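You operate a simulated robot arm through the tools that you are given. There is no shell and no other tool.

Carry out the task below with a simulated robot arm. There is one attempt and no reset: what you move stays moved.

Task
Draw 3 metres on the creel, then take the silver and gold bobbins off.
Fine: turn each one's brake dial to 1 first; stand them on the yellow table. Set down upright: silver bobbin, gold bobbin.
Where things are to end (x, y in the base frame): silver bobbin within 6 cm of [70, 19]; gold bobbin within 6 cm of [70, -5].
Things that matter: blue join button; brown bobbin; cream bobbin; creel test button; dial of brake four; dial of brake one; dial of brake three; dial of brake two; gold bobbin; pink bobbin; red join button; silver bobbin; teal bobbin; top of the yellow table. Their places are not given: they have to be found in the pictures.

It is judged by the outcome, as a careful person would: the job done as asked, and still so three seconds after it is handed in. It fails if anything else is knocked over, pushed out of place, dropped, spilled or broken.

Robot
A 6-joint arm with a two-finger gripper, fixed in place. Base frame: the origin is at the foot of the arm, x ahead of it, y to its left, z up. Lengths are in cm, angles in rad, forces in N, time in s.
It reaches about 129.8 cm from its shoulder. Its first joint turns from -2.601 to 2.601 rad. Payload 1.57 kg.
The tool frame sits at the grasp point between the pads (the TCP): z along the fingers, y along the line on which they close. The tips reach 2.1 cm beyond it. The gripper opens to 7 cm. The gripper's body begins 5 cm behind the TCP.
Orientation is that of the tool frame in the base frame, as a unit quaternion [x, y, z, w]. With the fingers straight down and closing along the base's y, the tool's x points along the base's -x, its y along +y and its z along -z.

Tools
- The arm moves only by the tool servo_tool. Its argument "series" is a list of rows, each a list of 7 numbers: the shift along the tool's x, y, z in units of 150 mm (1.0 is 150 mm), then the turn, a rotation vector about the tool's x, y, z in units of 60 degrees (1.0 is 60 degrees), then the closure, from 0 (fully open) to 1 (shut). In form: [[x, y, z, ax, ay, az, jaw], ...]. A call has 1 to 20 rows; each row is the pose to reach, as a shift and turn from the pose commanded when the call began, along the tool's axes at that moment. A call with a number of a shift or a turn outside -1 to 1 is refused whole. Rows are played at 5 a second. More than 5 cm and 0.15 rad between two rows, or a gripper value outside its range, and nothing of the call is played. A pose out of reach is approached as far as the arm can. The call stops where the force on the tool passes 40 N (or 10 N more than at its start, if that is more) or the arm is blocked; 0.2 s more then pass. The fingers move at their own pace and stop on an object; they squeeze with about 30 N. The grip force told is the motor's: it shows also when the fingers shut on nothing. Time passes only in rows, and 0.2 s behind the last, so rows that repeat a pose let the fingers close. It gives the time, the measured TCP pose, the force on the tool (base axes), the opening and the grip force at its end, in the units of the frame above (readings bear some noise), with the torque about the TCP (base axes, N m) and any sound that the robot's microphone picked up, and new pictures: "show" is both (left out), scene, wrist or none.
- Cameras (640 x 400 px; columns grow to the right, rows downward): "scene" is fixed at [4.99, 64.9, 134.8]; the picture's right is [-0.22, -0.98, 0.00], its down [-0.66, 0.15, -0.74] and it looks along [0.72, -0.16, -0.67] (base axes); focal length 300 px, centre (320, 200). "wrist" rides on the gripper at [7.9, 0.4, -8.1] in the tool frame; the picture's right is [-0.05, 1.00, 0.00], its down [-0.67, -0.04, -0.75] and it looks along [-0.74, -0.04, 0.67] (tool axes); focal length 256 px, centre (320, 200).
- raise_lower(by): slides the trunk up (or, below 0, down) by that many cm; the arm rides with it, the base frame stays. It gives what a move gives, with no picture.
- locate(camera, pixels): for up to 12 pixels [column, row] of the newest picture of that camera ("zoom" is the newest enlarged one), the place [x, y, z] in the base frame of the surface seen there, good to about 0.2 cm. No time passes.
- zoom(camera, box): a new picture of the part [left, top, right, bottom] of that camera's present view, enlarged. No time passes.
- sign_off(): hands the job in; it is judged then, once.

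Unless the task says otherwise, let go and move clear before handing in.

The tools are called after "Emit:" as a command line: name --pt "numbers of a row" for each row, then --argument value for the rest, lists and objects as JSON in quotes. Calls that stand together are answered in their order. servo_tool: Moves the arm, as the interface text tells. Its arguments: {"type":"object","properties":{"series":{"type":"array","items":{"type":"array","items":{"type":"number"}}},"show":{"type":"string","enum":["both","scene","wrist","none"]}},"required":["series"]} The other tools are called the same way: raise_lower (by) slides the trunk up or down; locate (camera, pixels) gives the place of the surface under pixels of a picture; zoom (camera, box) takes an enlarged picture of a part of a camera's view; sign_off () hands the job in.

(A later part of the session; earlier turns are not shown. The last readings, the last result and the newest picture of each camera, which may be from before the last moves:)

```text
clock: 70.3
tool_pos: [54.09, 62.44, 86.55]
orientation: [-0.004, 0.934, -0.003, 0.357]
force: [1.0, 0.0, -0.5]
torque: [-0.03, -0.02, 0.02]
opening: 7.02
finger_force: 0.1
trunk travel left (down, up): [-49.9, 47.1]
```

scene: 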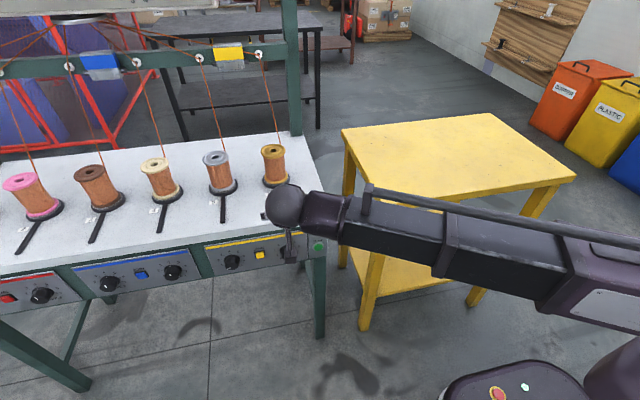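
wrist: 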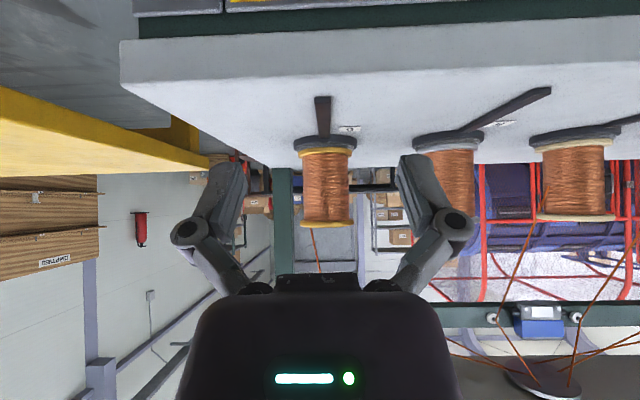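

Gold is undisturbed (still at wrist (325,185)). I'll pitch the hand level and roll in the negative direction.

Emit:
servo_tool --pt "0 0 0 0 -0.115 0 0" --pt "0 0 0 0 -0.23 0 0" --pt "0 0 0 0 -0.345 0 0" --pt "0 0 0 0 -0.46 0 0" --pt "0 0 0 0 -0.575 0 0" --pt "0 0 0 0 -0.69 0 0" --pt "0 0 0 0 -0.803 0 0" --show "none"

Emit:
servo_tool --pt "0 0 0 0 0 -0.125 0" --pt "0 0 0 0 0 -0.25 0" --pt "0 0 0 0 0 -0.375 0" --pt "0 0 0 0 0 -0.5 0" --pt "0 0 0 0 0 -0.625 0" --pt "0 0 0 0 0 -0.75 0" --pt "0 0 0 0 0 -0.875 0" --pt "0 0 0 0 0 -1.0 0" --show "none"

Emit:
servo_tool --pt "0 0 0 0 0 -0.125 0" --pt "0 0 0 0 0 -0.25 0" --pt "0 0 0 0 0 -0.375 0" --pt "0 0 0 0 0 -0.5 0" --pt "0 0 0 0 0 -0.625 0" --pt "0 0 0 0 0 -0.75 0" --pt "0 0 0 0 0 -0.875 0" --pt "0 0 0 0 0 -1.0 0" --show "none"

Emit:
servo_tool --pt "0 0 0 0 0 -0.125 0" --pt "0 0 0 0 0 -0.25 0" --pt "0 0 0 0 0 -0.375 0" --pt "0 0 0 0 0 -0.5 0" --pt "0 0 0 0 0 -0.625 0" --pt "0 0 0 0 0 -0.75 0" --pt "0 0 0 0 0 -0.875 0" --pt "0 0 0 0 0 -1.0 0" --show "both"

```text
clock: 71.9
tool_pos: [54.01, 62.37, 100.36]
orientation: [-0.005, 0.706, 0.0, 0.708]
force: [0.1, 0.6, -0.6]
torque: [0.03, 0.01, 0.01]
opening: 7.01
finger_force: 0.1
out of reach, approached as far as the arm can: row 1, 2, 3, 4, 5, 6, 7
trunk travel left (down, up): [-49.9, 47.1]
```

```text
clock: 73.7
tool_pos: [54.09, 62.37, 100.27]
orientation: [-0.358, 0.609, -0.356, 0.612]
force: [-0.8, -0.3, 0.0]
torque: [-0.02, 0.01, 0.01]
opening: 6.97
finger_force: 0.0
trunk travel left (down, up): [-49.9, 47.1]
```

```text
clock: 75.5
tool_pos: [54.16, 62.42, 100.46]
orientation: [0.615, -0.349, 0.614, -0.352]
force: [0.7, 0.2, 0.0]
torque: [-0.02, -0.02, -0.03]
opening: 6.99
finger_force: 0.1
trunk travel left (down, up): [-49.9, 47.1]
```

```text
clock: 77.3
tool_pos: [54.08, 62.42, 100.45]
orientation: [0.706, 0.006, 0.708, 0.002]
force: [0.2, 0.9, -0.1]
torque: [0.01, -0.04, 0.0]
opening: 6.98
finger_force: 0.1
trunk travel left (down, up): [-49.9, 47.1]
```

scene: 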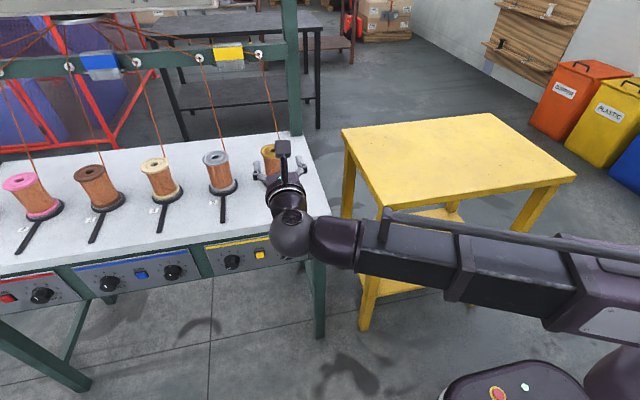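
wrist: 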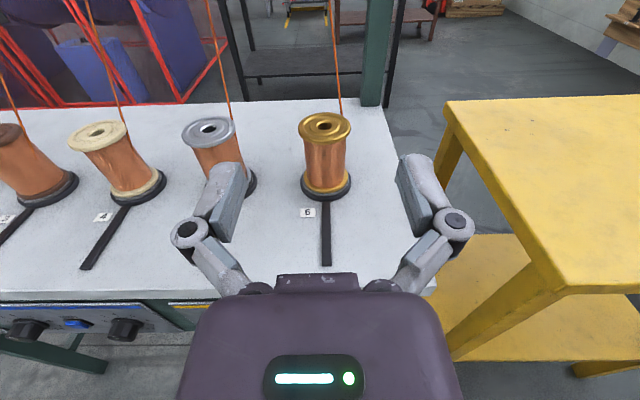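

The roll reached 180°: the camera is now above the level hand and the wrist picture is upright, with gold at (325,155). I'll check the forearm's height and position over the tables before descending to flange level.

Emit:
locate --camera "scene" --pixels '[[290, 222], [290, 250], [340, 240], [420, 245], [420, 285], [500, 260], [500, 310], [580, 290], [570, 340], [283, 150], [283, 200]]'

Emit:
zoom --camera "wrist" --box '[280, 90, 380, 215]'

```text
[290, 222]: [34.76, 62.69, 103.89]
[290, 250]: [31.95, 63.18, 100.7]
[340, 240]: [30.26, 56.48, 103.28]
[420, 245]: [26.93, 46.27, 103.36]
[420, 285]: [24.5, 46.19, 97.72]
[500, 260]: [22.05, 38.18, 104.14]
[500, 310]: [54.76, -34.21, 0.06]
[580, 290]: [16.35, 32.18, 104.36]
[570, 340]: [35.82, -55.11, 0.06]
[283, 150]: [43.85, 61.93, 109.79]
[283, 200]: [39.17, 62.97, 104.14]
```

```text
3.20 times, centred on (330, 152) of wrist
```

zoom: 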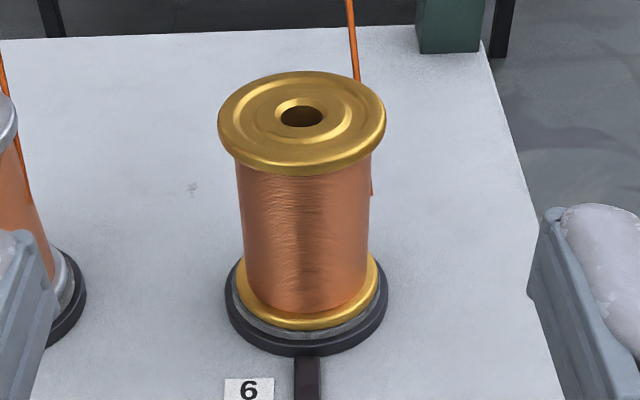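

The forearm's top is only ~4 cm above the wrist axis and it runs straight back to the base, clear of both tables. I'll now measure the gold bobbin from this upright view.

Emit:
locate --camera "zoom" --pixels '[[301, 118], [220, 125], [384, 122], [301, 166], [301, 76], [242, 220], [368, 220], [305, 176], [305, 230], [305, 300], [305, 322], [300, 108]]'

```text
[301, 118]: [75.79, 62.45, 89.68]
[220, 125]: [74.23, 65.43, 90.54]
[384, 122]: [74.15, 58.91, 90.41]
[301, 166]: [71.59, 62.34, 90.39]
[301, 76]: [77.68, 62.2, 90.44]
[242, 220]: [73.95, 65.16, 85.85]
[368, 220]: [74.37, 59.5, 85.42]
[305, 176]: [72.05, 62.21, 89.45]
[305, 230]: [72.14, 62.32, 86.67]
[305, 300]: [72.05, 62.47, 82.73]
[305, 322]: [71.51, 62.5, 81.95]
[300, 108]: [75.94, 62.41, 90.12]
```

Gold's axis is (74.9, 62.35), flange underside about z 89.6. I'll lower the trunk so the finger tops are about 0.5 cm below the flange, then advance around the barrel.

Emit:
raise_lower --by -12.1

Emit:
servo_tool --pt "0 0 0.2 0 0 0 0" --pt "0 0 0.4 0 0 0 0" --pt "0 0.003 0.6 0 0 0 0" --pt "0 0.005 0.75 0 0 0 0" --pt "0 0.006 0.85 0 0 0 0" --pt "0 0.006 0.85 0 0 0 0" --show "both"

```text
clock: 78.8
tool_pos: [54.06, 62.46, 88.29]
orientation: [0.706, 0.005, 0.708, 0.001]
force: [0.1, -0.3, 0.0]
torque: [-0.02, -0.03, 0.02]
opening: 7.0
finger_force: 0.1
trunk travel left (down, up): [-37.8, 59.2]
```

```text
clock: 80.2
tool_pos: [66.97, 62.39, 88.32]
orientation: [0.706, 0.004, 0.708, 0.001]
force: [-0.9, -0.5, -0.1]
torque: [-0.02, -0.02, 0.0]
opening: 6.99
finger_force: 0.0
trunk travel left (down, up): [-37.8, 59.2]
```

scene: 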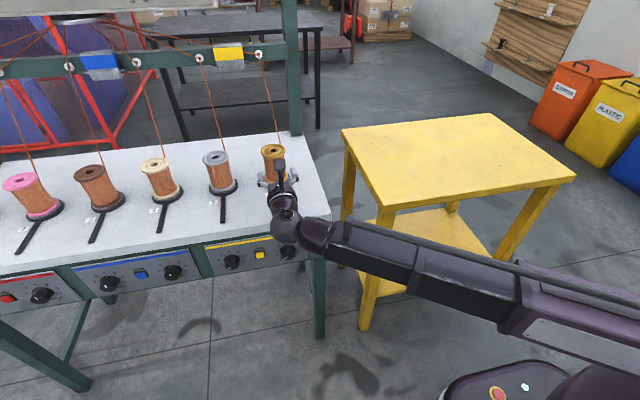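
wrist: 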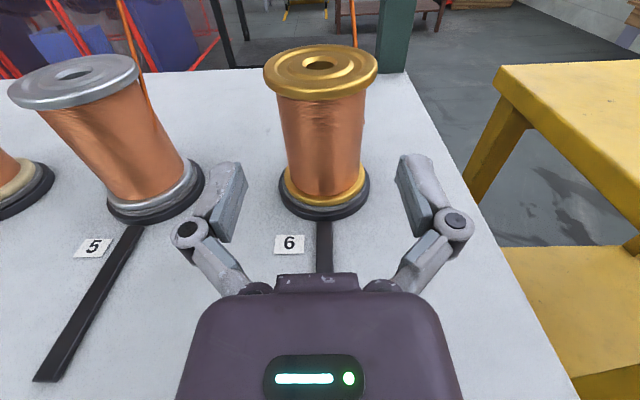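

Emit:
zoom --camera "wrist" --box '[240, 30, 420, 230]'

Emit:
locate --camera "wrist" --pixels '[[280, 130], [363, 130], [322, 130], [322, 98], [322, 88], [266, 70], [376, 70], [240, 175], [403, 175], [212, 235], [428, 235]]'

```text
2.00 times, centred on (330, 130) of wrist
```

zoom: 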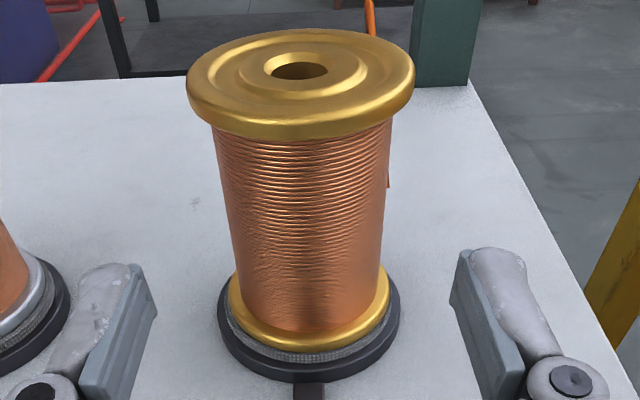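

```text
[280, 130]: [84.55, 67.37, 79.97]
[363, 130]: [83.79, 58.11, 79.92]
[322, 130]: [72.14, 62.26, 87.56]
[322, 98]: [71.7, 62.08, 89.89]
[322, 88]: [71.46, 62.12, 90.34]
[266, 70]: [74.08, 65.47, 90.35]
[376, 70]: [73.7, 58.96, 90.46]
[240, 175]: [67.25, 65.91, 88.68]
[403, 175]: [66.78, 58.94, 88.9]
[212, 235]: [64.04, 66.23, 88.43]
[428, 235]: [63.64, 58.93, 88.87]
```

The pads (y 58.9 and 65.9) straddle the bobbin (centre ≈62.3) evenly. I'll advance the last 7.7 cm and close just under the flange.

Emit:
servo_tool --pt "0 0.003 0.17 0 0 0 0" --pt "0 0.004 0.34 0 0 0 0" --pt "0 0.005 0.515 0 0 0 0" --pt "0 0.005 0.515 0 0 0 0" --pt "0 0.005 0.515 0 0 0 0.1" --pt "0 0.005 0.515 0 0 0 0.2" --pt "0 0.005 0.515 0 0 0 0.5" --pt "0 0.005 0.515 0 0 0 0.5" --show "both"

Emit:
zoom --camera "wrist" --box '[180, 60, 460, 280]'

```text
clock: 82.0
tool_pos: [74.51, 62.51, 88.39]
orientation: [0.706, 0.004, 0.708, 0.001]
force: [-1.4, 2.3, 0.5]
torque: [0.16, 0.0, 0.06]
opening: 5.89
finger_force: 30.1
trunk travel left (down, up): [-37.8, 59.2]
```

scene: 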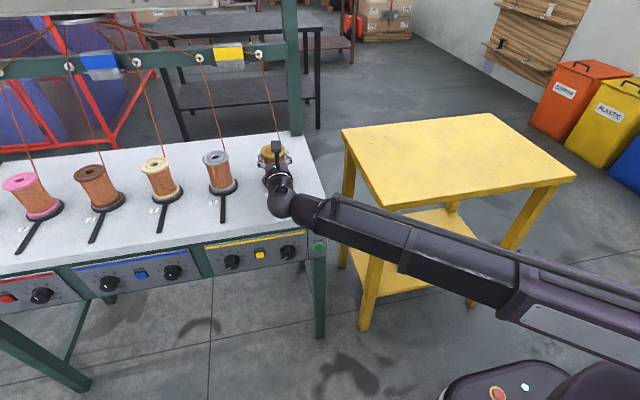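
wrist: 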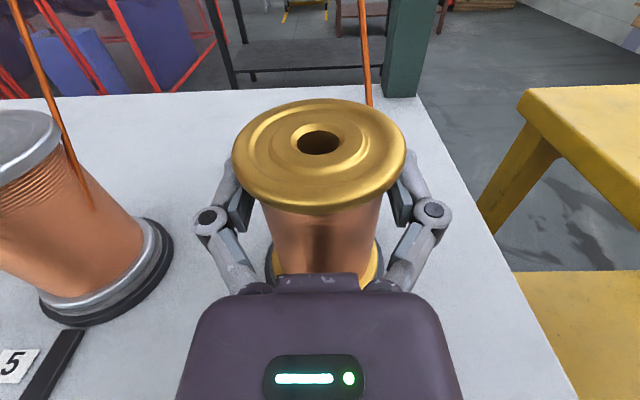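

```text
1.82 times, centred on (320, 170) of wrist
```

zoom: 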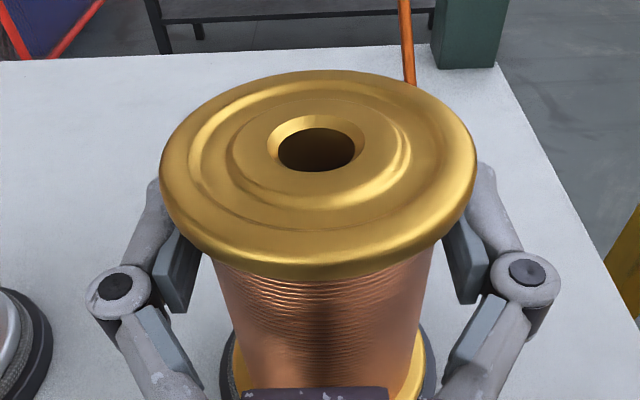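

The pads are on the barrel directly under the flange (opening 5.89). I'll raise 1.2 cm so the finger tops catch the flange and see whether the bobbin lifts.

Emit:
raise_lower --by 1.2

Emit:
servo_tool --pt "0 0 0 0 0 0 0.5" --pt "0 0 0 0 0 0 0.5" --show "both"

Emit:
locate --camera "wrist" --pixels '[[320, 205], [240, 150], [398, 145], [320, 105], [320, 160]]'

```text
clock: 82.6
tool_pos: [74.63, 62.43, 89.34]
orientation: [0.707, 0.005, 0.708, 0.001]
force: [-0.1, 0.8, -6.8]
torque: [0.01, 0.01, -0.01]
opening: 5.88
finger_force: 30.5
trunk travel left (down, up): [-39.0, 58.0]
```

```text
clock: 83.2
tool_pos: [74.52, 62.5, 89.47]
orientation: [0.707, 0.005, 0.708, 0.001]
force: [0.4, 0.1, -6.8]
torque: [-0.01, 0.04, -0.01]
opening: 5.89
finger_force: 30.2
trunk travel left (down, up): [-39.0, 58.0]
```

scene: 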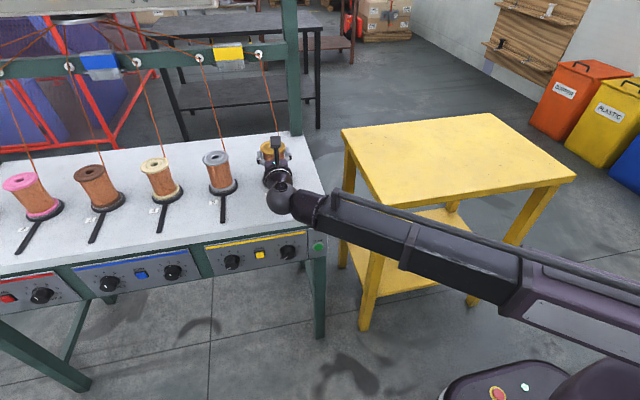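
wrist: 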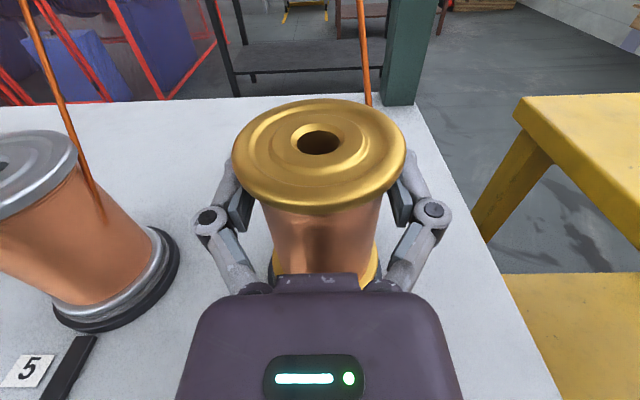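

```text
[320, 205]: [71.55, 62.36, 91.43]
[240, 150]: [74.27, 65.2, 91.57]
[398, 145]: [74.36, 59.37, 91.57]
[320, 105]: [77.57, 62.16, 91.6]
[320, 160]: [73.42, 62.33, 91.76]
```

The bobbin is now lifting with the hand: its top is at z≈91.5 and the load is 6.8 N. I'll keep raising, 4 cm first.

Emit:
raise_lower --by 4

Emit:
servo_tool --pt "0 0 0 0 0 0 0.5" --show "both"

Emit:
zoom --camera "scene" --box '[225, 100, 325, 215]'

```text
clock: 84.0
tool_pos: [74.66, 62.33, 93.47]
orientation: [0.707, 0.006, 0.708, 0.0]
force: [0.2, 0.1, -6.2]
torque: [0.03, 0.03, -0.02]
opening: 5.89
finger_force: 30.5
trunk travel left (down, up): [-43.0, 54.0]
```

```text
clock: 84.4
tool_pos: [74.63, 62.36, 93.4]
orientation: [0.706, 0.006, 0.708, 0.001]
force: [0.5, 0.3, -5.9]
torque: [0.03, 0.04, -0.03]
opening: 5.88
finger_force: 30.2
trunk travel left (down, up): [-43.0, 54.0]
```

scene: 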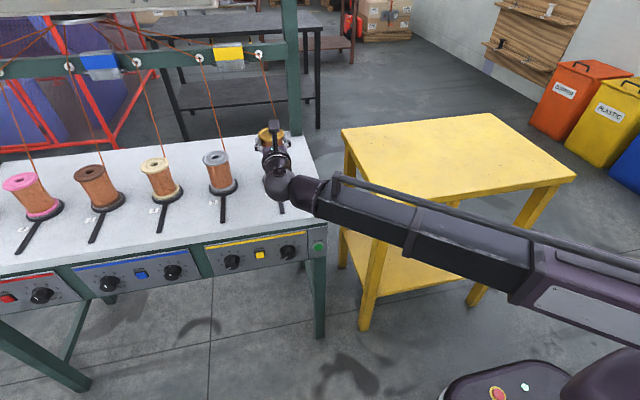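
wrist: 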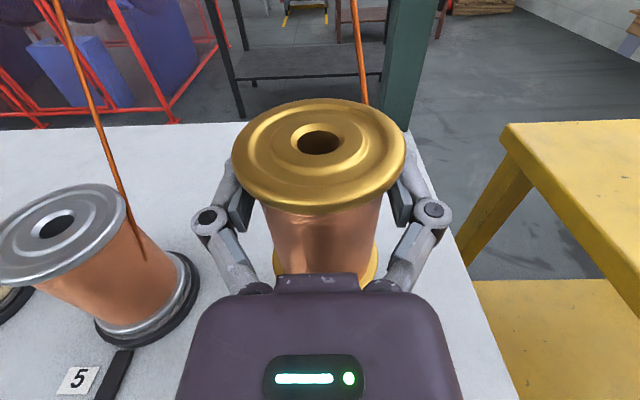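

```text
3.48 times, centred on (275, 158) of scene
```

zoom: 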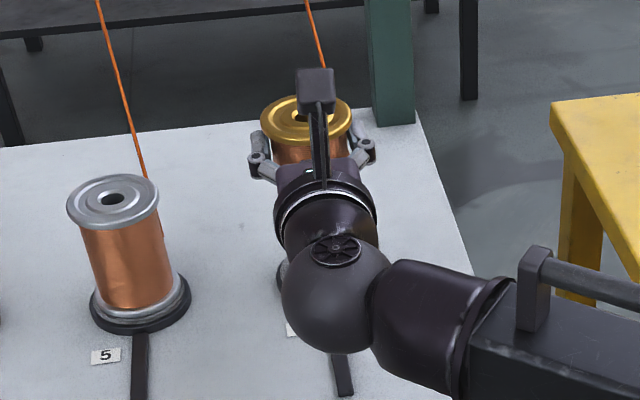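

The bobbin is held steady (5.9 N, unchanged in view). I'll raise another 7.5 cm to clear the spindle completely.

Emit:
raise_lower --by 7.5

Emit:
servo_tool --pt "0 0 0 0 0 0 0.5" --show "both"

Emit:
zoom --camera "scene" --box '[225, 60, 325, 215]'

```text
clock: 85.5
tool_pos: [74.69, 62.39, 100.98]
orientation: [0.707, 0.005, 0.708, 0.0]
force: [0.2, 0.2, -5.8]
torque: [0.01, 0.04, 0.0]
opening: 5.87
finger_force: 30.2
trunk travel left (down, up): [-50.5, 46.5]
```

```text
clock: 85.9
tool_pos: [74.72, 62.4, 101.0]
orientation: [0.707, 0.005, 0.708, 0.001]
force: [0.5, -0.4, -6.2]
torque: [0.0, 0.03, 0.03]
opening: 5.83
finger_force: 30.0
trunk travel left (down, up): [-50.5, 46.5]
```

scene: 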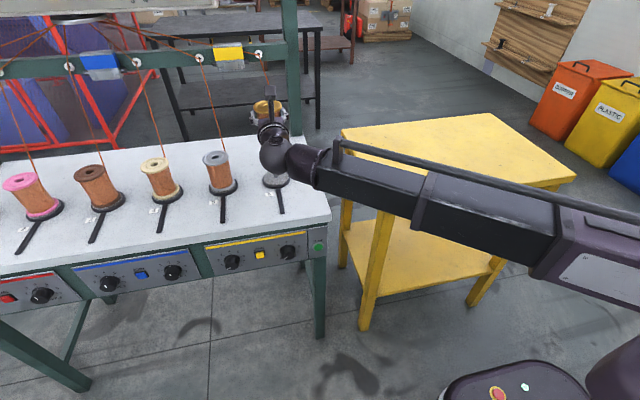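
wrist: 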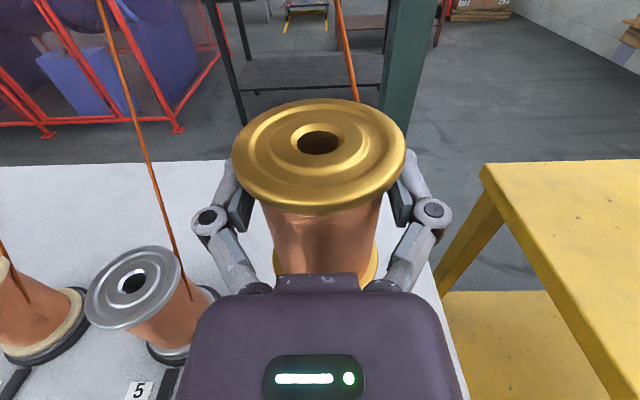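

```text
2.58 times, centred on (275, 138) of scene
```

zoom: 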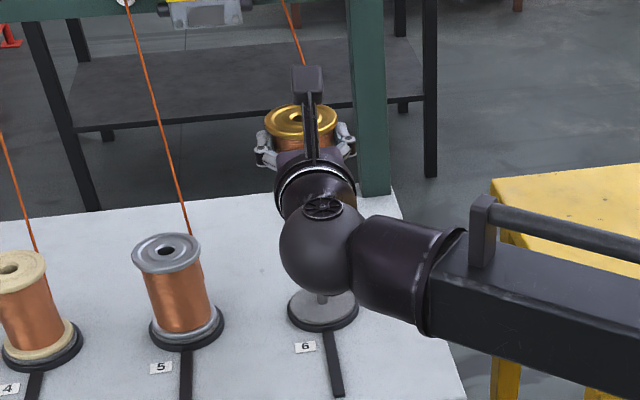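

Gold is fully clear of its stand (bare pad visible in the scene zoom at (322,310)), load steady at 6 N. I'll carry it toward the yellow table at this height, 15 cm of -y per call at an easy pace.

Emit:
locate --camera "scene" --pixels '[[276, 176], [276, 180], [268, 182]]'

Emit:
servo_tool --pt "0 0.1 -0.02 0 0 0 0.5" --pt "0 0.25 -0.05 0 0 0 0.5" --pt "0 0.42 -0.08 0 0 0 0.5" --pt "0 0.6 -0.11 0 0 0 0.5" --pt "0 0.78 -0.14 0 0 0 0.5" --pt "0 0.92 -0.16 0 0 0 0.5" --pt "0 1.0 -0.18 0 0 0 0.5" --show "both"

```text
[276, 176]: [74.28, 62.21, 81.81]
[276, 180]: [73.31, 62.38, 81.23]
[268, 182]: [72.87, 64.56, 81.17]
```

```text
clock: 87.5
tool_pos: [71.98, 47.27, 101.0]
orientation: [0.706, 0.005, 0.708, 0.002]
force: [0.3, -0.4, -5.9]
torque: [-0.02, 0.03, -0.01]
opening: 5.86
finger_force: 29.7
trunk travel left (down, up): [-50.5, 46.5]
```

scene: 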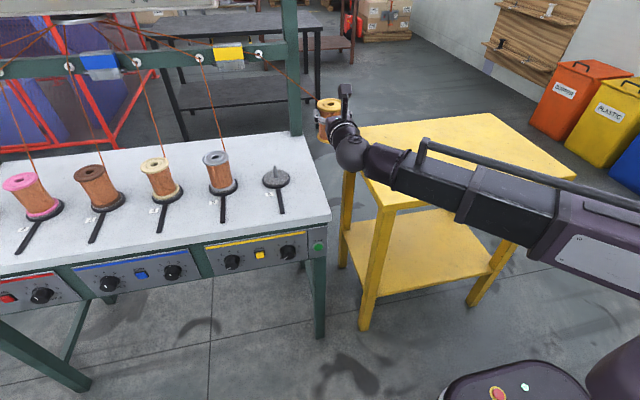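
wrist: 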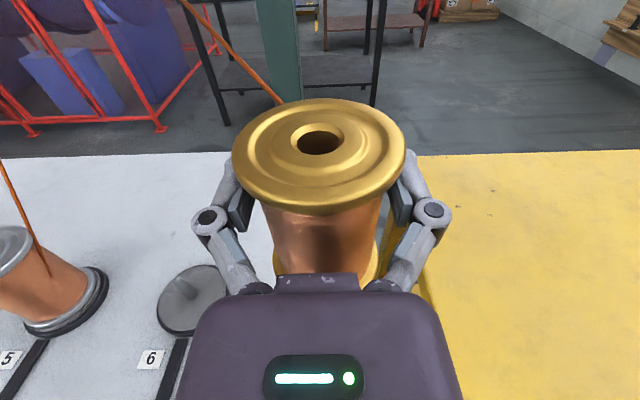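

Gold rides steadily and the wire is paying out in front of the post. I'll continue in -y.

Emit:
servo_tool --pt "0 0.1 0 0 0 0 0.5" --pt "0 0.25 0 0 0 0 0.5" --pt "0 0.42 0 0 0 0 0.5" --pt "0 0.6 0 0 0 0 0.5" --pt "0 0.78 0 0 0 0 0.5" --pt "0 0.92 0 0 0 0 0.5" --pt "0 1.0 0 0 0 0 0.5" --show "none"

Emit:
servo_tool --pt "0 0.1 0 0 0 0 0.5" --pt "0 0.25 0 0 0 0 0.5" --pt "0 0.42 0 0 0 0 0.5" --pt "0 0.6 0 0 0 0 0.5" --pt "0 0.78 0 0 0 0 0.5" --pt "0 0.92 0 0 0 0 0.5" --pt "0 1.0 0 0 0 0 0.5" --show "both"

```text
clock: 89.1
tool_pos: [72.11, 32.32, 101.1]
orientation: [0.706, 0.006, 0.708, 0.0]
force: [-0.2, -0.3, -7.3]
torque: [-0.01, 0.02, 0.0]
opening: 5.88
finger_force: 29.9
trunk travel left (down, up): [-50.5, 46.5]
```

```text
clock: 90.7
tool_pos: [72.19, 17.48, 101.09]
orientation: [0.706, 0.006, 0.708, 0.0]
force: [0.2, -0.5, -5.7]
torque: [0.01, 0.03, -0.01]
opening: 5.89
finger_force: 29.7
out of reach, approached as far as the arm can: row 7
trunk travel left (down, up): [-50.5, 46.5]
```

scene: 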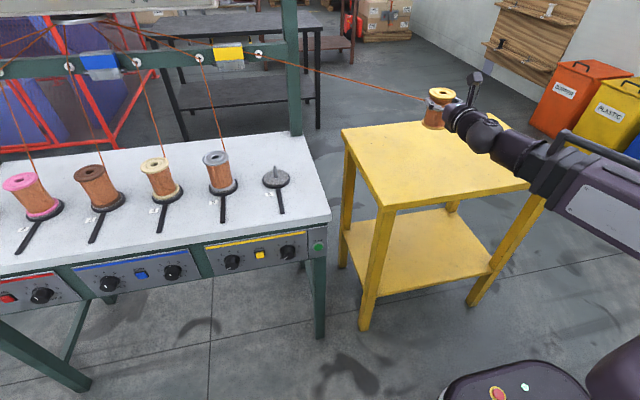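
wrist: 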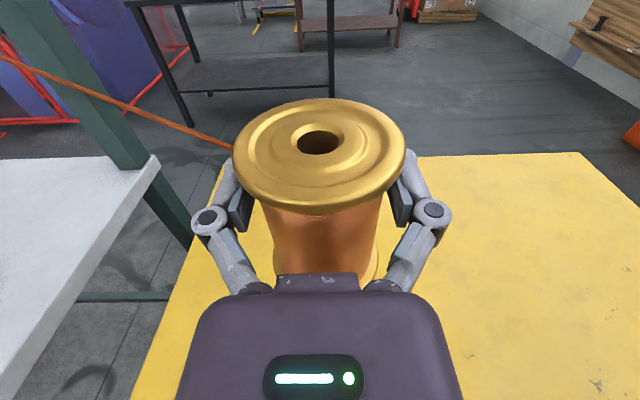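

The arm is at its shortest reach here (row 7 flagged), so to reach (70, -5) I need to yaw the hand. I'll yaw +40° about the vertical at this spot so the wrist sits farther from the base, then carry on.

Emit:
servo_tool --pt "0 0 0.03 0.095 0 0 0.5" --pt "0 0 0.06 0.19 0 0 0.5" --pt "0 0 0.1 0.285 0 0 0.5" --pt "0 0 0.1 0.38 0 0 0.5" --pt "0 0 0.1 0.476 0 0 0.5" --pt "0 0 0.1 0.571 0 0 0.5" --pt "0 0 0.1 0.667 0 0 0.5" --pt "0 0 0.1 0.667 0 0 0.5" --show "both"

```text
clock: 92.5
tool_pos: [73.54, 17.35, 100.86]
orientation: [0.663, 0.247, 0.664, -0.241]
force: [0.4, -0.2, -6.8]
torque: [-0.02, 0.07, 0.04]
opening: 5.87
finger_force: 30.6
trunk travel left (down, up): [-50.5, 46.5]
```

scene: 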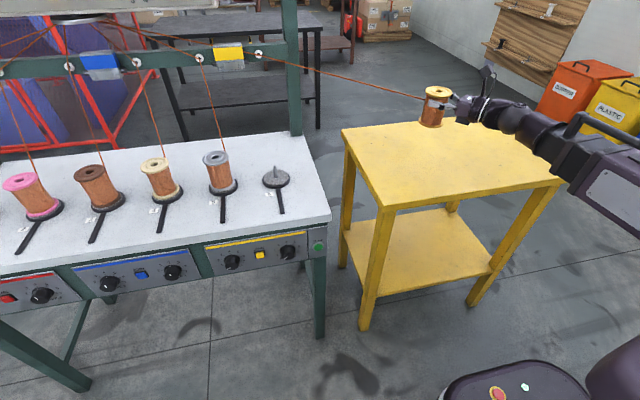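
wrist: 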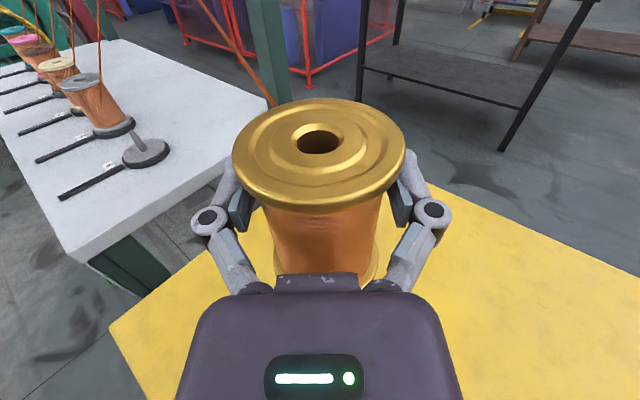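

Hand is yawed to 40° with gold secure and the wire leading away. I'll carry it to above (70, -5) in two moves.

Emit:
servo_tool --pt "0 0.06 -0.07 0 0 0 0.5" --pt "0 0.16 -0.19 0 0 0 0.5" --pt "0 0.27 -0.32 0 0 0 0.5" --pt "0 0.38 -0.45 0 0 0 0.5" --pt "0 0.46 -0.545 0 0 0 0.5" --pt "0 0.492 -0.584 0 0 0 0.5" --show "none"

Emit:
servo_tool --pt "0 0.06 -0.07 0 0 0 0.5" --pt "0 0.16 -0.19 0 0 0 0.5" --pt "0 0.27 -0.32 0 0 0 0.5" --pt "0 0.38 -0.45 0 0 0 0.5" --pt "0 0.46 -0.545 0 0 0 0.5" --pt "0 0.492 -0.584 0 0 0 0.5" --pt "0 0.492 -0.584 0 0 0 0.5" --show "both"

```text
clock: 93.9
tool_pos: [71.78, 5.89, 100.81]
orientation: [0.664, 0.247, 0.664, -0.241]
force: [0.2, 0.0, -6.9]
torque: [-0.05, 0.05, -0.01]
opening: 5.87
finger_force: 30.2
trunk travel left (down, up): [-50.5, 46.5]
```

```text
clock: 95.5
tool_pos: [69.95, -5.21, 100.94]
orientation: [0.664, 0.247, 0.664, -0.24]
force: [-0.5, -1.0, -6.3]
torque: [-0.05, 0.01, -0.01]
opening: 5.88
finger_force: 30.3
out of reach, approached as far as the arm can: row 5, 6, 7
trunk travel left (down, up): [-50.5, 46.5]
```

scene: 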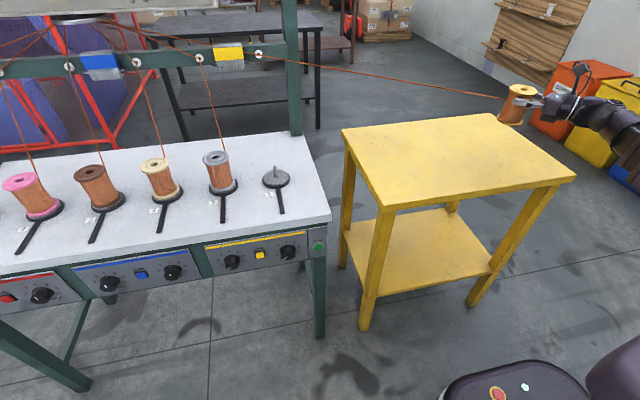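
wrist: 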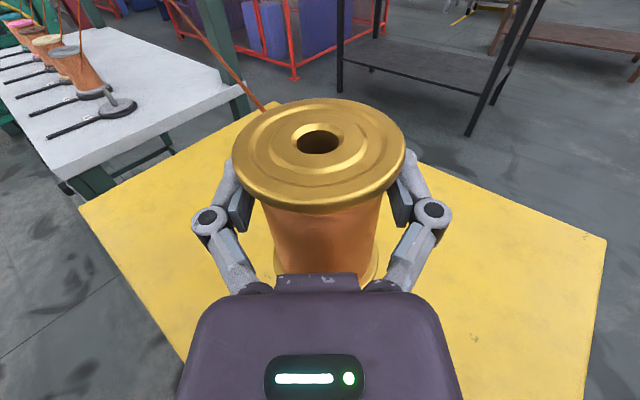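

Gold is over (70.2, -5.0) with a bit of arm limit but on target. By the stand geometry its base is ~7.2 cm below the TCP, so table contact should come near TCP z 87.2; I'll lower 13 cm and then creep.

Emit:
raise_lower --by -13

Emit:
servo_tool --pt "0 0 0 0 0 0 0.5" --pt "0 0 0 0 0 0 0.5" --show "both"

Emit:
zoom --camera "scene" --box '[440, 80, 600, 190]'

```text
clock: 97.1
tool_pos: [69.87, -5.24, 88.04]
orientation: [0.664, 0.246, 0.664, -0.24]
force: [-0.3, -0.3, -6.9]
torque: [-0.01, 0.02, 0.0]
opening: 5.89
finger_force: 29.5
trunk travel left (down, up): [-37.5, 59.5]
```

```text
clock: 97.7
tool_pos: [69.87, -5.34, 87.94]
orientation: [0.664, 0.247, 0.664, -0.241]
force: [0.4, 0.2, -7.9]
torque: [-0.02, -0.02, -0.03]
opening: 5.84
finger_force: 29.7
trunk travel left (down, up): [-37.5, 59.5]
```

scene: 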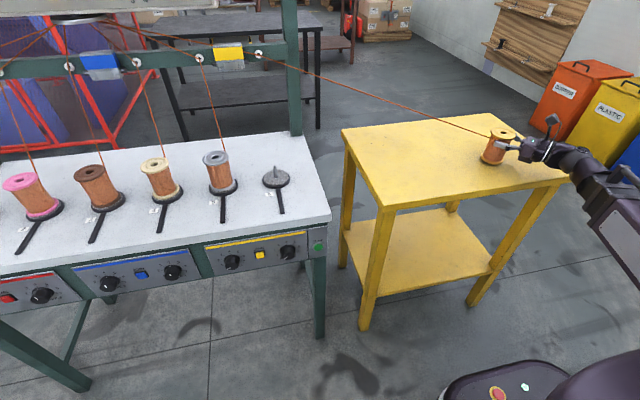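
wrist: 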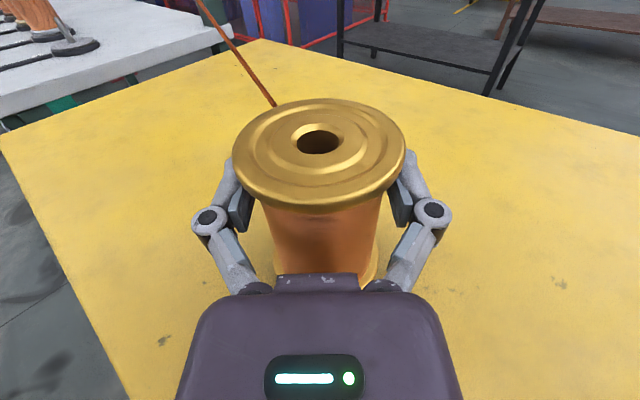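

```text
3.64 times, centred on (520, 135) of scene
```

zoom: 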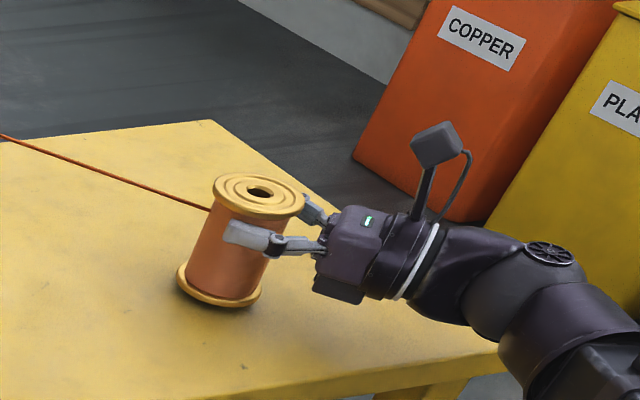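

The bobbin hangs just above the table, still 7 N on the hand. I'll creep down.

Emit:
raise_lower --by -0.5

Emit:
raise_lower --by -0.3

```text
clock: 98.3
tool_pos: [69.83, -5.21, 87.37]
orientation: [0.664, 0.247, 0.664, -0.241]
force: [1.3, -0.1, -6.5]
torque: [-0.01, 0.01, 0.0]
opening: 5.87
finger_force: 29.9
trunk travel left (down, up): [-37.0, 60.0]
```

```text
clock: 98.8
tool_pos: [69.94, -5.38, 87.15]
orientation: [0.664, 0.247, 0.664, -0.24]
force: [0.7, -0.1, -2.8]
torque: [0.13, -0.02, -0.02]
opening: 5.85
finger_force: 29.8
trunk travel left (down, up): [-36.7, 60.3]
```

The load dropped from 6.5 N to 2.8 N at TCP z 87.15, so the base has touched the table. I'll lower a hair more and look before opening.

Emit:
raise_lower --by -0.2

Emit:
servo_tool --pt "0 0 0 0 0 0 0.5" --show "both"

Emit:
zoom --camera "scene" --box '[440, 80, 600, 190]'

```text
clock: 99.3
tool_pos: [69.87, -5.34, 87.19]
orientation: [0.663, 0.245, 0.665, -0.241]
force: [8.7, -3.0, 18.7]
torque: [0.56, -0.32, -0.1]
opening: 5.86
finger_force: 29.7
trunk travel left (down, up): [-36.5, 60.5]
```

```text
clock: 99.7
tool_pos: [69.9, -5.43, 87.09]
orientation: [0.663, 0.246, 0.665, -0.24]
force: [10.7, -5.1, 25.5]
torque: [0.29, -0.04, -0.07]
opening: 5.89
finger_force: 30.1
trunk travel left (down, up): [-36.5, 60.5]
```

scene: 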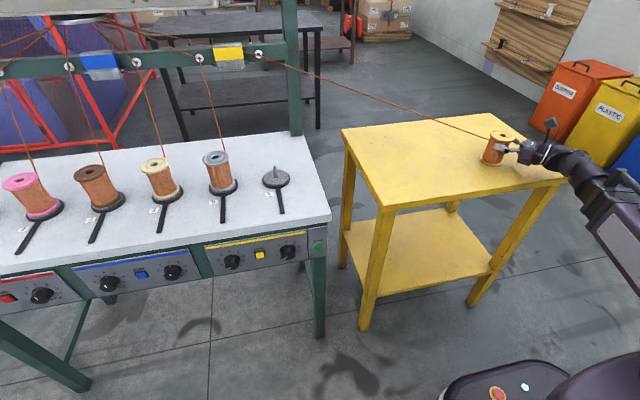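
wrist: 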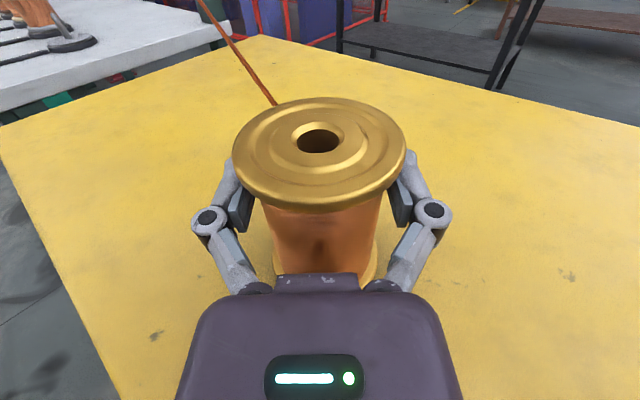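

```text
3.64 times, centred on (520, 135) of scene
```

zoom: 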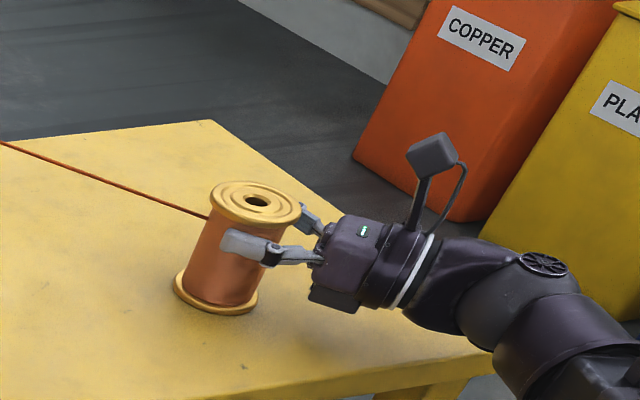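

The bobbin is standing on the table; I'm now pressing 25 N, so I'll come up 0.2 cm to relieve it and then open gently.

Emit:
raise_lower --by 0.2

Emit:
servo_tool --pt "0 0 0 0 0 0 0.3" --pt "0 0 0 0 0 0 0.15" --pt "0 0 0 0 0 0 0" --pt "0 0 0 0 0 0 0" --pt "0 0 0 0 0 0 0" --show "both"

Emit:
locate --camera "wrist" --pixels '[[320, 205], [240, 150], [398, 145], [320, 105]]'

```text
clock: 100.2
tool_pos: [69.84, -5.27, 87.15]
orientation: [0.664, 0.249, 0.663, -0.241]
force: [-0.1, -2.8, 1.0]
torque: [0.03, -0.06, -0.09]
opening: 5.86
finger_force: 29.9
trunk travel left (down, up): [-36.7, 60.3]
```

```text
clock: 101.4
tool_pos: [69.94, -5.21, 87.09]
orientation: [0.664, 0.247, 0.664, -0.24]
force: [0.2, -0.1, 0.4]
torque: [0.02, 0.02, 0.0]
opening: 6.99
finger_force: 0.0
trunk travel left (down, up): [-36.7, 60.3]
```

scene: 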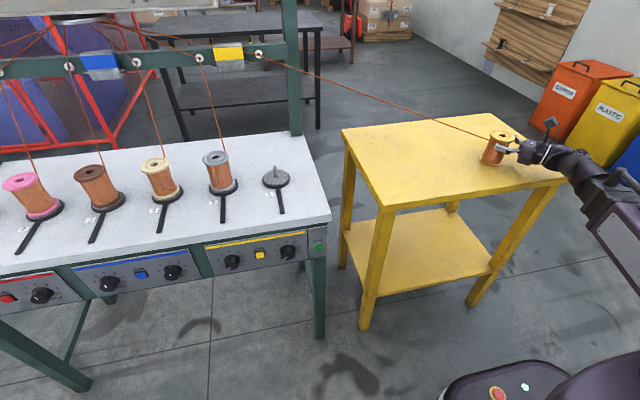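
wrist: 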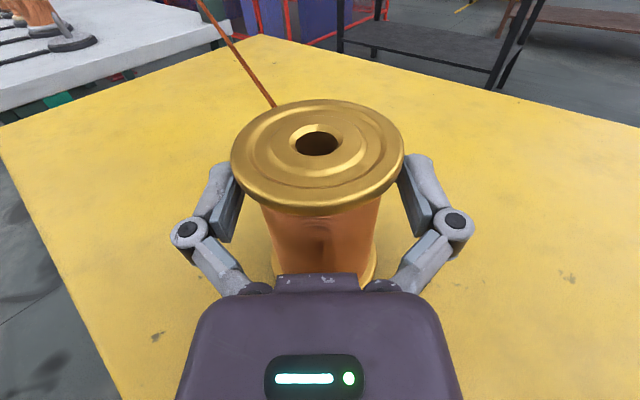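

```text
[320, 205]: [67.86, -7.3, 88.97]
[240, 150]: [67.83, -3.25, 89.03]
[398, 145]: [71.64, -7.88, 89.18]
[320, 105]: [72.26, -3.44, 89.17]
```

Gold stands upright on the table (flange top level at z≈89.1, centre ≈(70.0, -5.4)). Straight retreat would run past the arm's shortest reach, so I'll first swing the open hand +25° around the round bobbin and then back out.

Emit:
servo_tool --pt "0 0 0 0.1 0 0 0" --pt "0 0 0 0.2 0 0 0" --pt "0 0 0 0.3 0 0 0" --pt "0 0 0 0.4 0 0 0" --pt "0 0 0 0.42 0 0 0" --show "both"

```text
clock: 102.6
tool_pos: [69.8, -5.24, 87.1]
orientation: [0.594, 0.387, 0.594, -0.38]
force: [-0.3, 1.0, 0.5]
torque: [0.02, 0.01, 0.03]
opening: 6.99
finger_force: 0.0
trunk travel left (down, up): [-36.7, 60.3]
```

scene: 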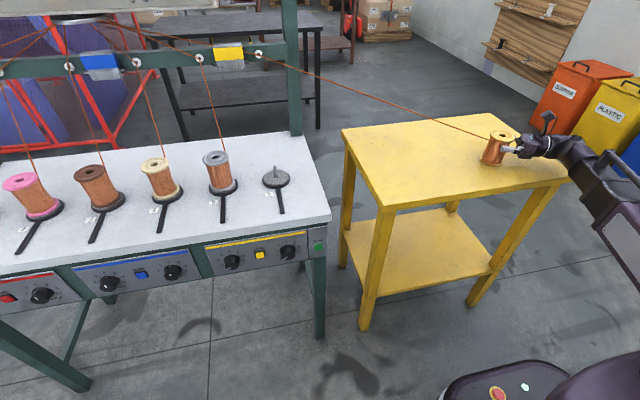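
wrist: 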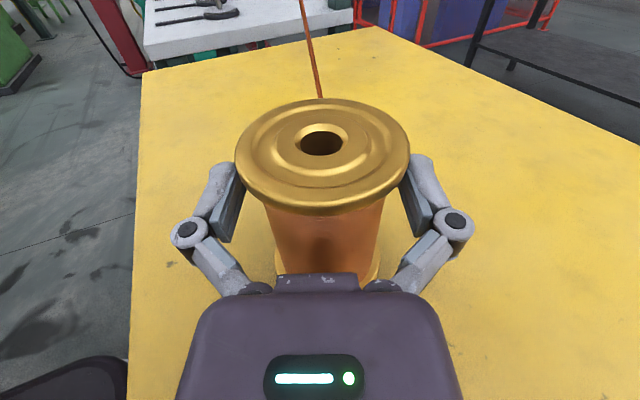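

No contact, hand now at 65° with gold centred. I'll back straight out 9 cm.

Emit:
servo_tool --pt "0 0 -0.1 0 0 0 0" --pt "0 0 -0.2 0 0 0 0" --pt "0 0 -0.3 0 0 0 0" --pt "0 0 -0.45 0 0 0 0" --pt "0 0 -0.6 0 0 0 0" --show "both"

```text
clock: 103.8
tool_pos: [66.01, -13.31, 87.12]
orientation: [0.594, 0.386, 0.594, -0.381]
force: [-0.5, 0.0, 0.9]
torque: [0.02, 0.01, 0.01]
opening: 7.0
finger_force: 0.1
trunk travel left (down, up): [-36.7, 60.3]
```

scene: 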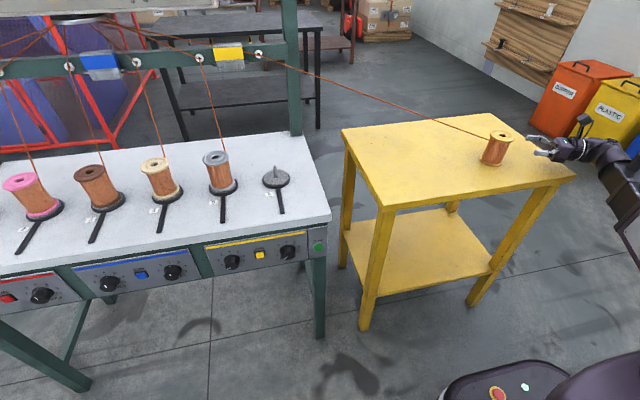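
wrist: 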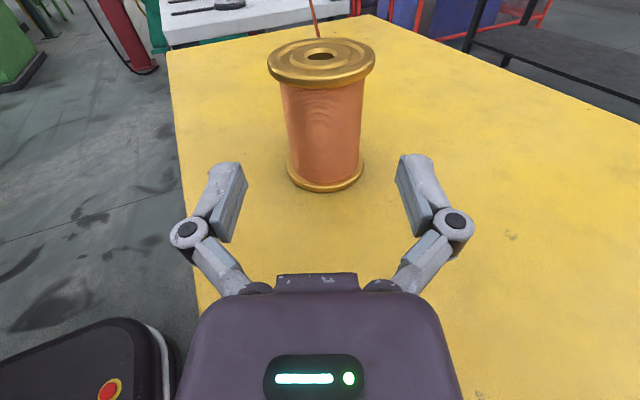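

Gold stands alone and upright at scene (497,148). I'll raise 25 cm to clear everything, then swing the hand back toward the creel for silver.

Emit:
raise_lower --by 25

Emit:
servo_tool --pt "0 0.031 0.139 -0.107 0 0 0" --pt "0 0.062 0.279 -0.214 0 0 0" --pt "0 0.093 0.418 -0.321 0 0 0" --pt "0 0.125 0.557 -0.429 0 0 0" --pt "0 0.156 0.696 -0.536 0 0 0" --pt "0 0.187 0.836 -0.643 0 0 0" --pt "0 0.218 0.975 -0.75 0 0 0" --show "none"

Emit:
servo_tool --pt "0 -0.183 0.055 -0.08 0 0 0" --pt "0 -0.366 0.11 -0.16 0 0 0" --pt "0 -0.549 0.164 -0.24 0 0 0" --pt "0 -0.732 0.219 -0.31 0 0 0" --pt "0 -0.915 0.274 -0.345 0 0 0" --show "both"

```text
clock: 106.4
tool_pos: [66.17, -13.31, 112.11]
orientation: [0.594, 0.386, 0.594, -0.38]
force: [0.0, 0.7, 0.5]
torque: [0.0, -0.01, 0.02]
opening: 7.0
finger_force: 0.1
trunk travel left (down, up): [-61.7, 35.3]
```

```text
clock: 108.0
tool_pos: [75.13, -1.4, 112.17]
orientation: [0.695, 0.128, 0.696, -0.123]
force: [0.5, -1.0, 0.6]
torque: [-0.01, -0.02, 0.01]
opening: 7.0
finger_force: 0.1
trunk travel left (down, up): [-61.7, 35.3]
```

```text
clock: 109.2
tool_pos: [74.19, 12.7, 112.24]
orientation: [0.706, 0.0, 0.708, 0.003]
force: [0.5, 0.5, -0.8]
torque: [0.0, 0.0, -0.02]
opening: 7.01
finger_force: 0.1
trunk travel left (down, up): [-61.7, 35.3]
```

scene: 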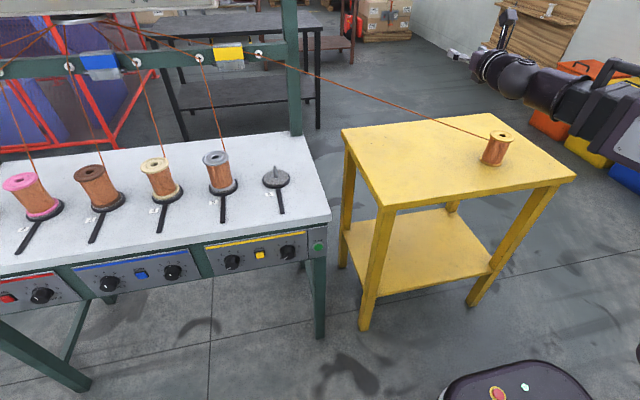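
wrist: 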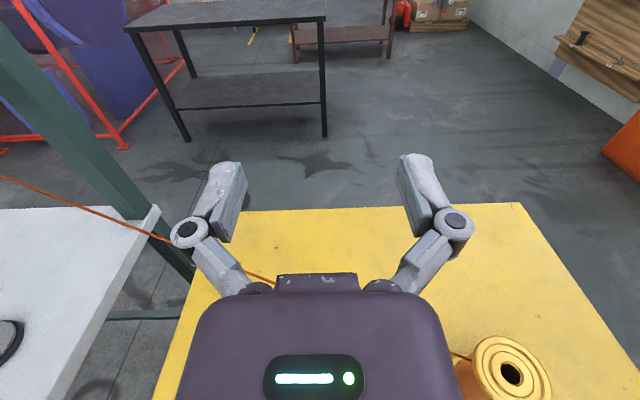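

The hand points level along +x again at (74.2, 12.7, 112.2) and gold is undisturbed. I'll move back across to the front of the silver bobbin.

Emit:
servo_tool --pt "0 -0.2 -0.06 0 0 0 0" --pt "0 -0.4 -0.12 0 0 0 0" --pt "0 -0.6 -0.18 0 0 0 0" --pt "0 -0.8 -0.24 0 0 0 0" --pt "0 -1.0 -0.3 0 0 0 0" --show "none"

Emit:
servo_tool --pt "0 -0.2 -0.11 0 0 0 0" --pt "0 -0.4 -0.22 0 0 0 0" --pt "0 -0.6 -0.33 0 0 0 0" --pt "0 -0.8 -0.44 0 0 0 0" --pt "0 -1.0 -0.55 0 0 0 0" --show "none"

Emit:
servo_tool --pt "0 -0.2 -0.11 0 0 0 0" --pt "0 -0.4 -0.22 0 0 0 0" --pt "0 -0.6 -0.33 0 0 0 0" --pt "0 -0.8 -0.44 0 0 0 0" --pt "0 -1.0 -0.5 0 0 0 0" --show "none"

Emit:
servo_tool --pt "0 -0.2 0 0 0 0 0" --pt "0 -0.4 0 0 0 0 0" --pt "0 -0.6 0 0 0 0 0" --pt "0 -0.8 0 0 0 0 0" --pt "0 -1.0 0 0 0 0 0" --show "both"

```text
clock: 110.4
tool_pos: [69.79, 27.87, 112.19]
orientation: [0.706, 0.0, 0.708, 0.003]
force: [0.3, 0.3, 0.5]
torque: [0.03, 0.01, 0.02]
opening: 6.99
finger_force: 0.1
out of reach, approached as far as the arm can: row 2, 3, 4, 5
trunk travel left (down, up): [-61.7, 35.3]
```

```text
clock: 111.6
tool_pos: [61.33, 42.92, 112.17]
orientation: [0.706, 0.001, 0.708, 0.003]
force: [-0.2, 0.1, 0.3]
torque: [0.01, -0.03, 0.0]
opening: 7.0
finger_force: 0.1
trunk travel left (down, up): [-61.7, 35.3]
```

```text
clock: 112.8
tool_pos: [54.12, 57.9, 112.22]
orientation: [0.706, 0.001, 0.708, 0.004]
force: [0.1, -0.2, 0.2]
torque: [0.01, 0.01, 0.03]
opening: 7.03
finger_force: 0.0
out of reach, approached as far as the arm can: row 4, 5
trunk travel left (down, up): [-61.7, 35.3]
```

```text
clock: 114.0
tool_pos: [54.08, 72.95, 112.22]
orientation: [0.706, 0.002, 0.708, 0.003]
force: [0.0, -1.6, -1.1]
torque: [0.01, 0.0, -0.02]
opening: 6.98
finger_force: 0.0
trunk travel left (down, up): [-61.7, 35.3]
```

scene: 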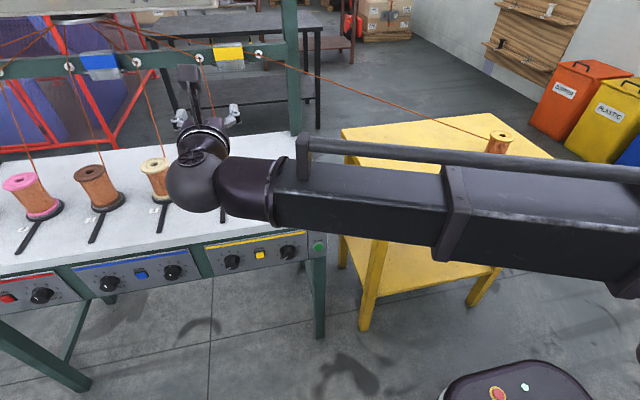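
wrist: 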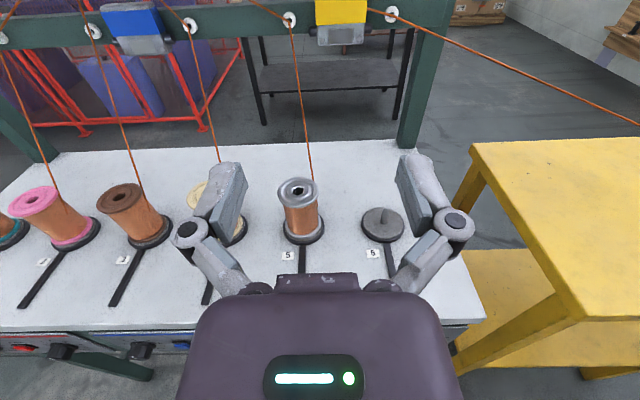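

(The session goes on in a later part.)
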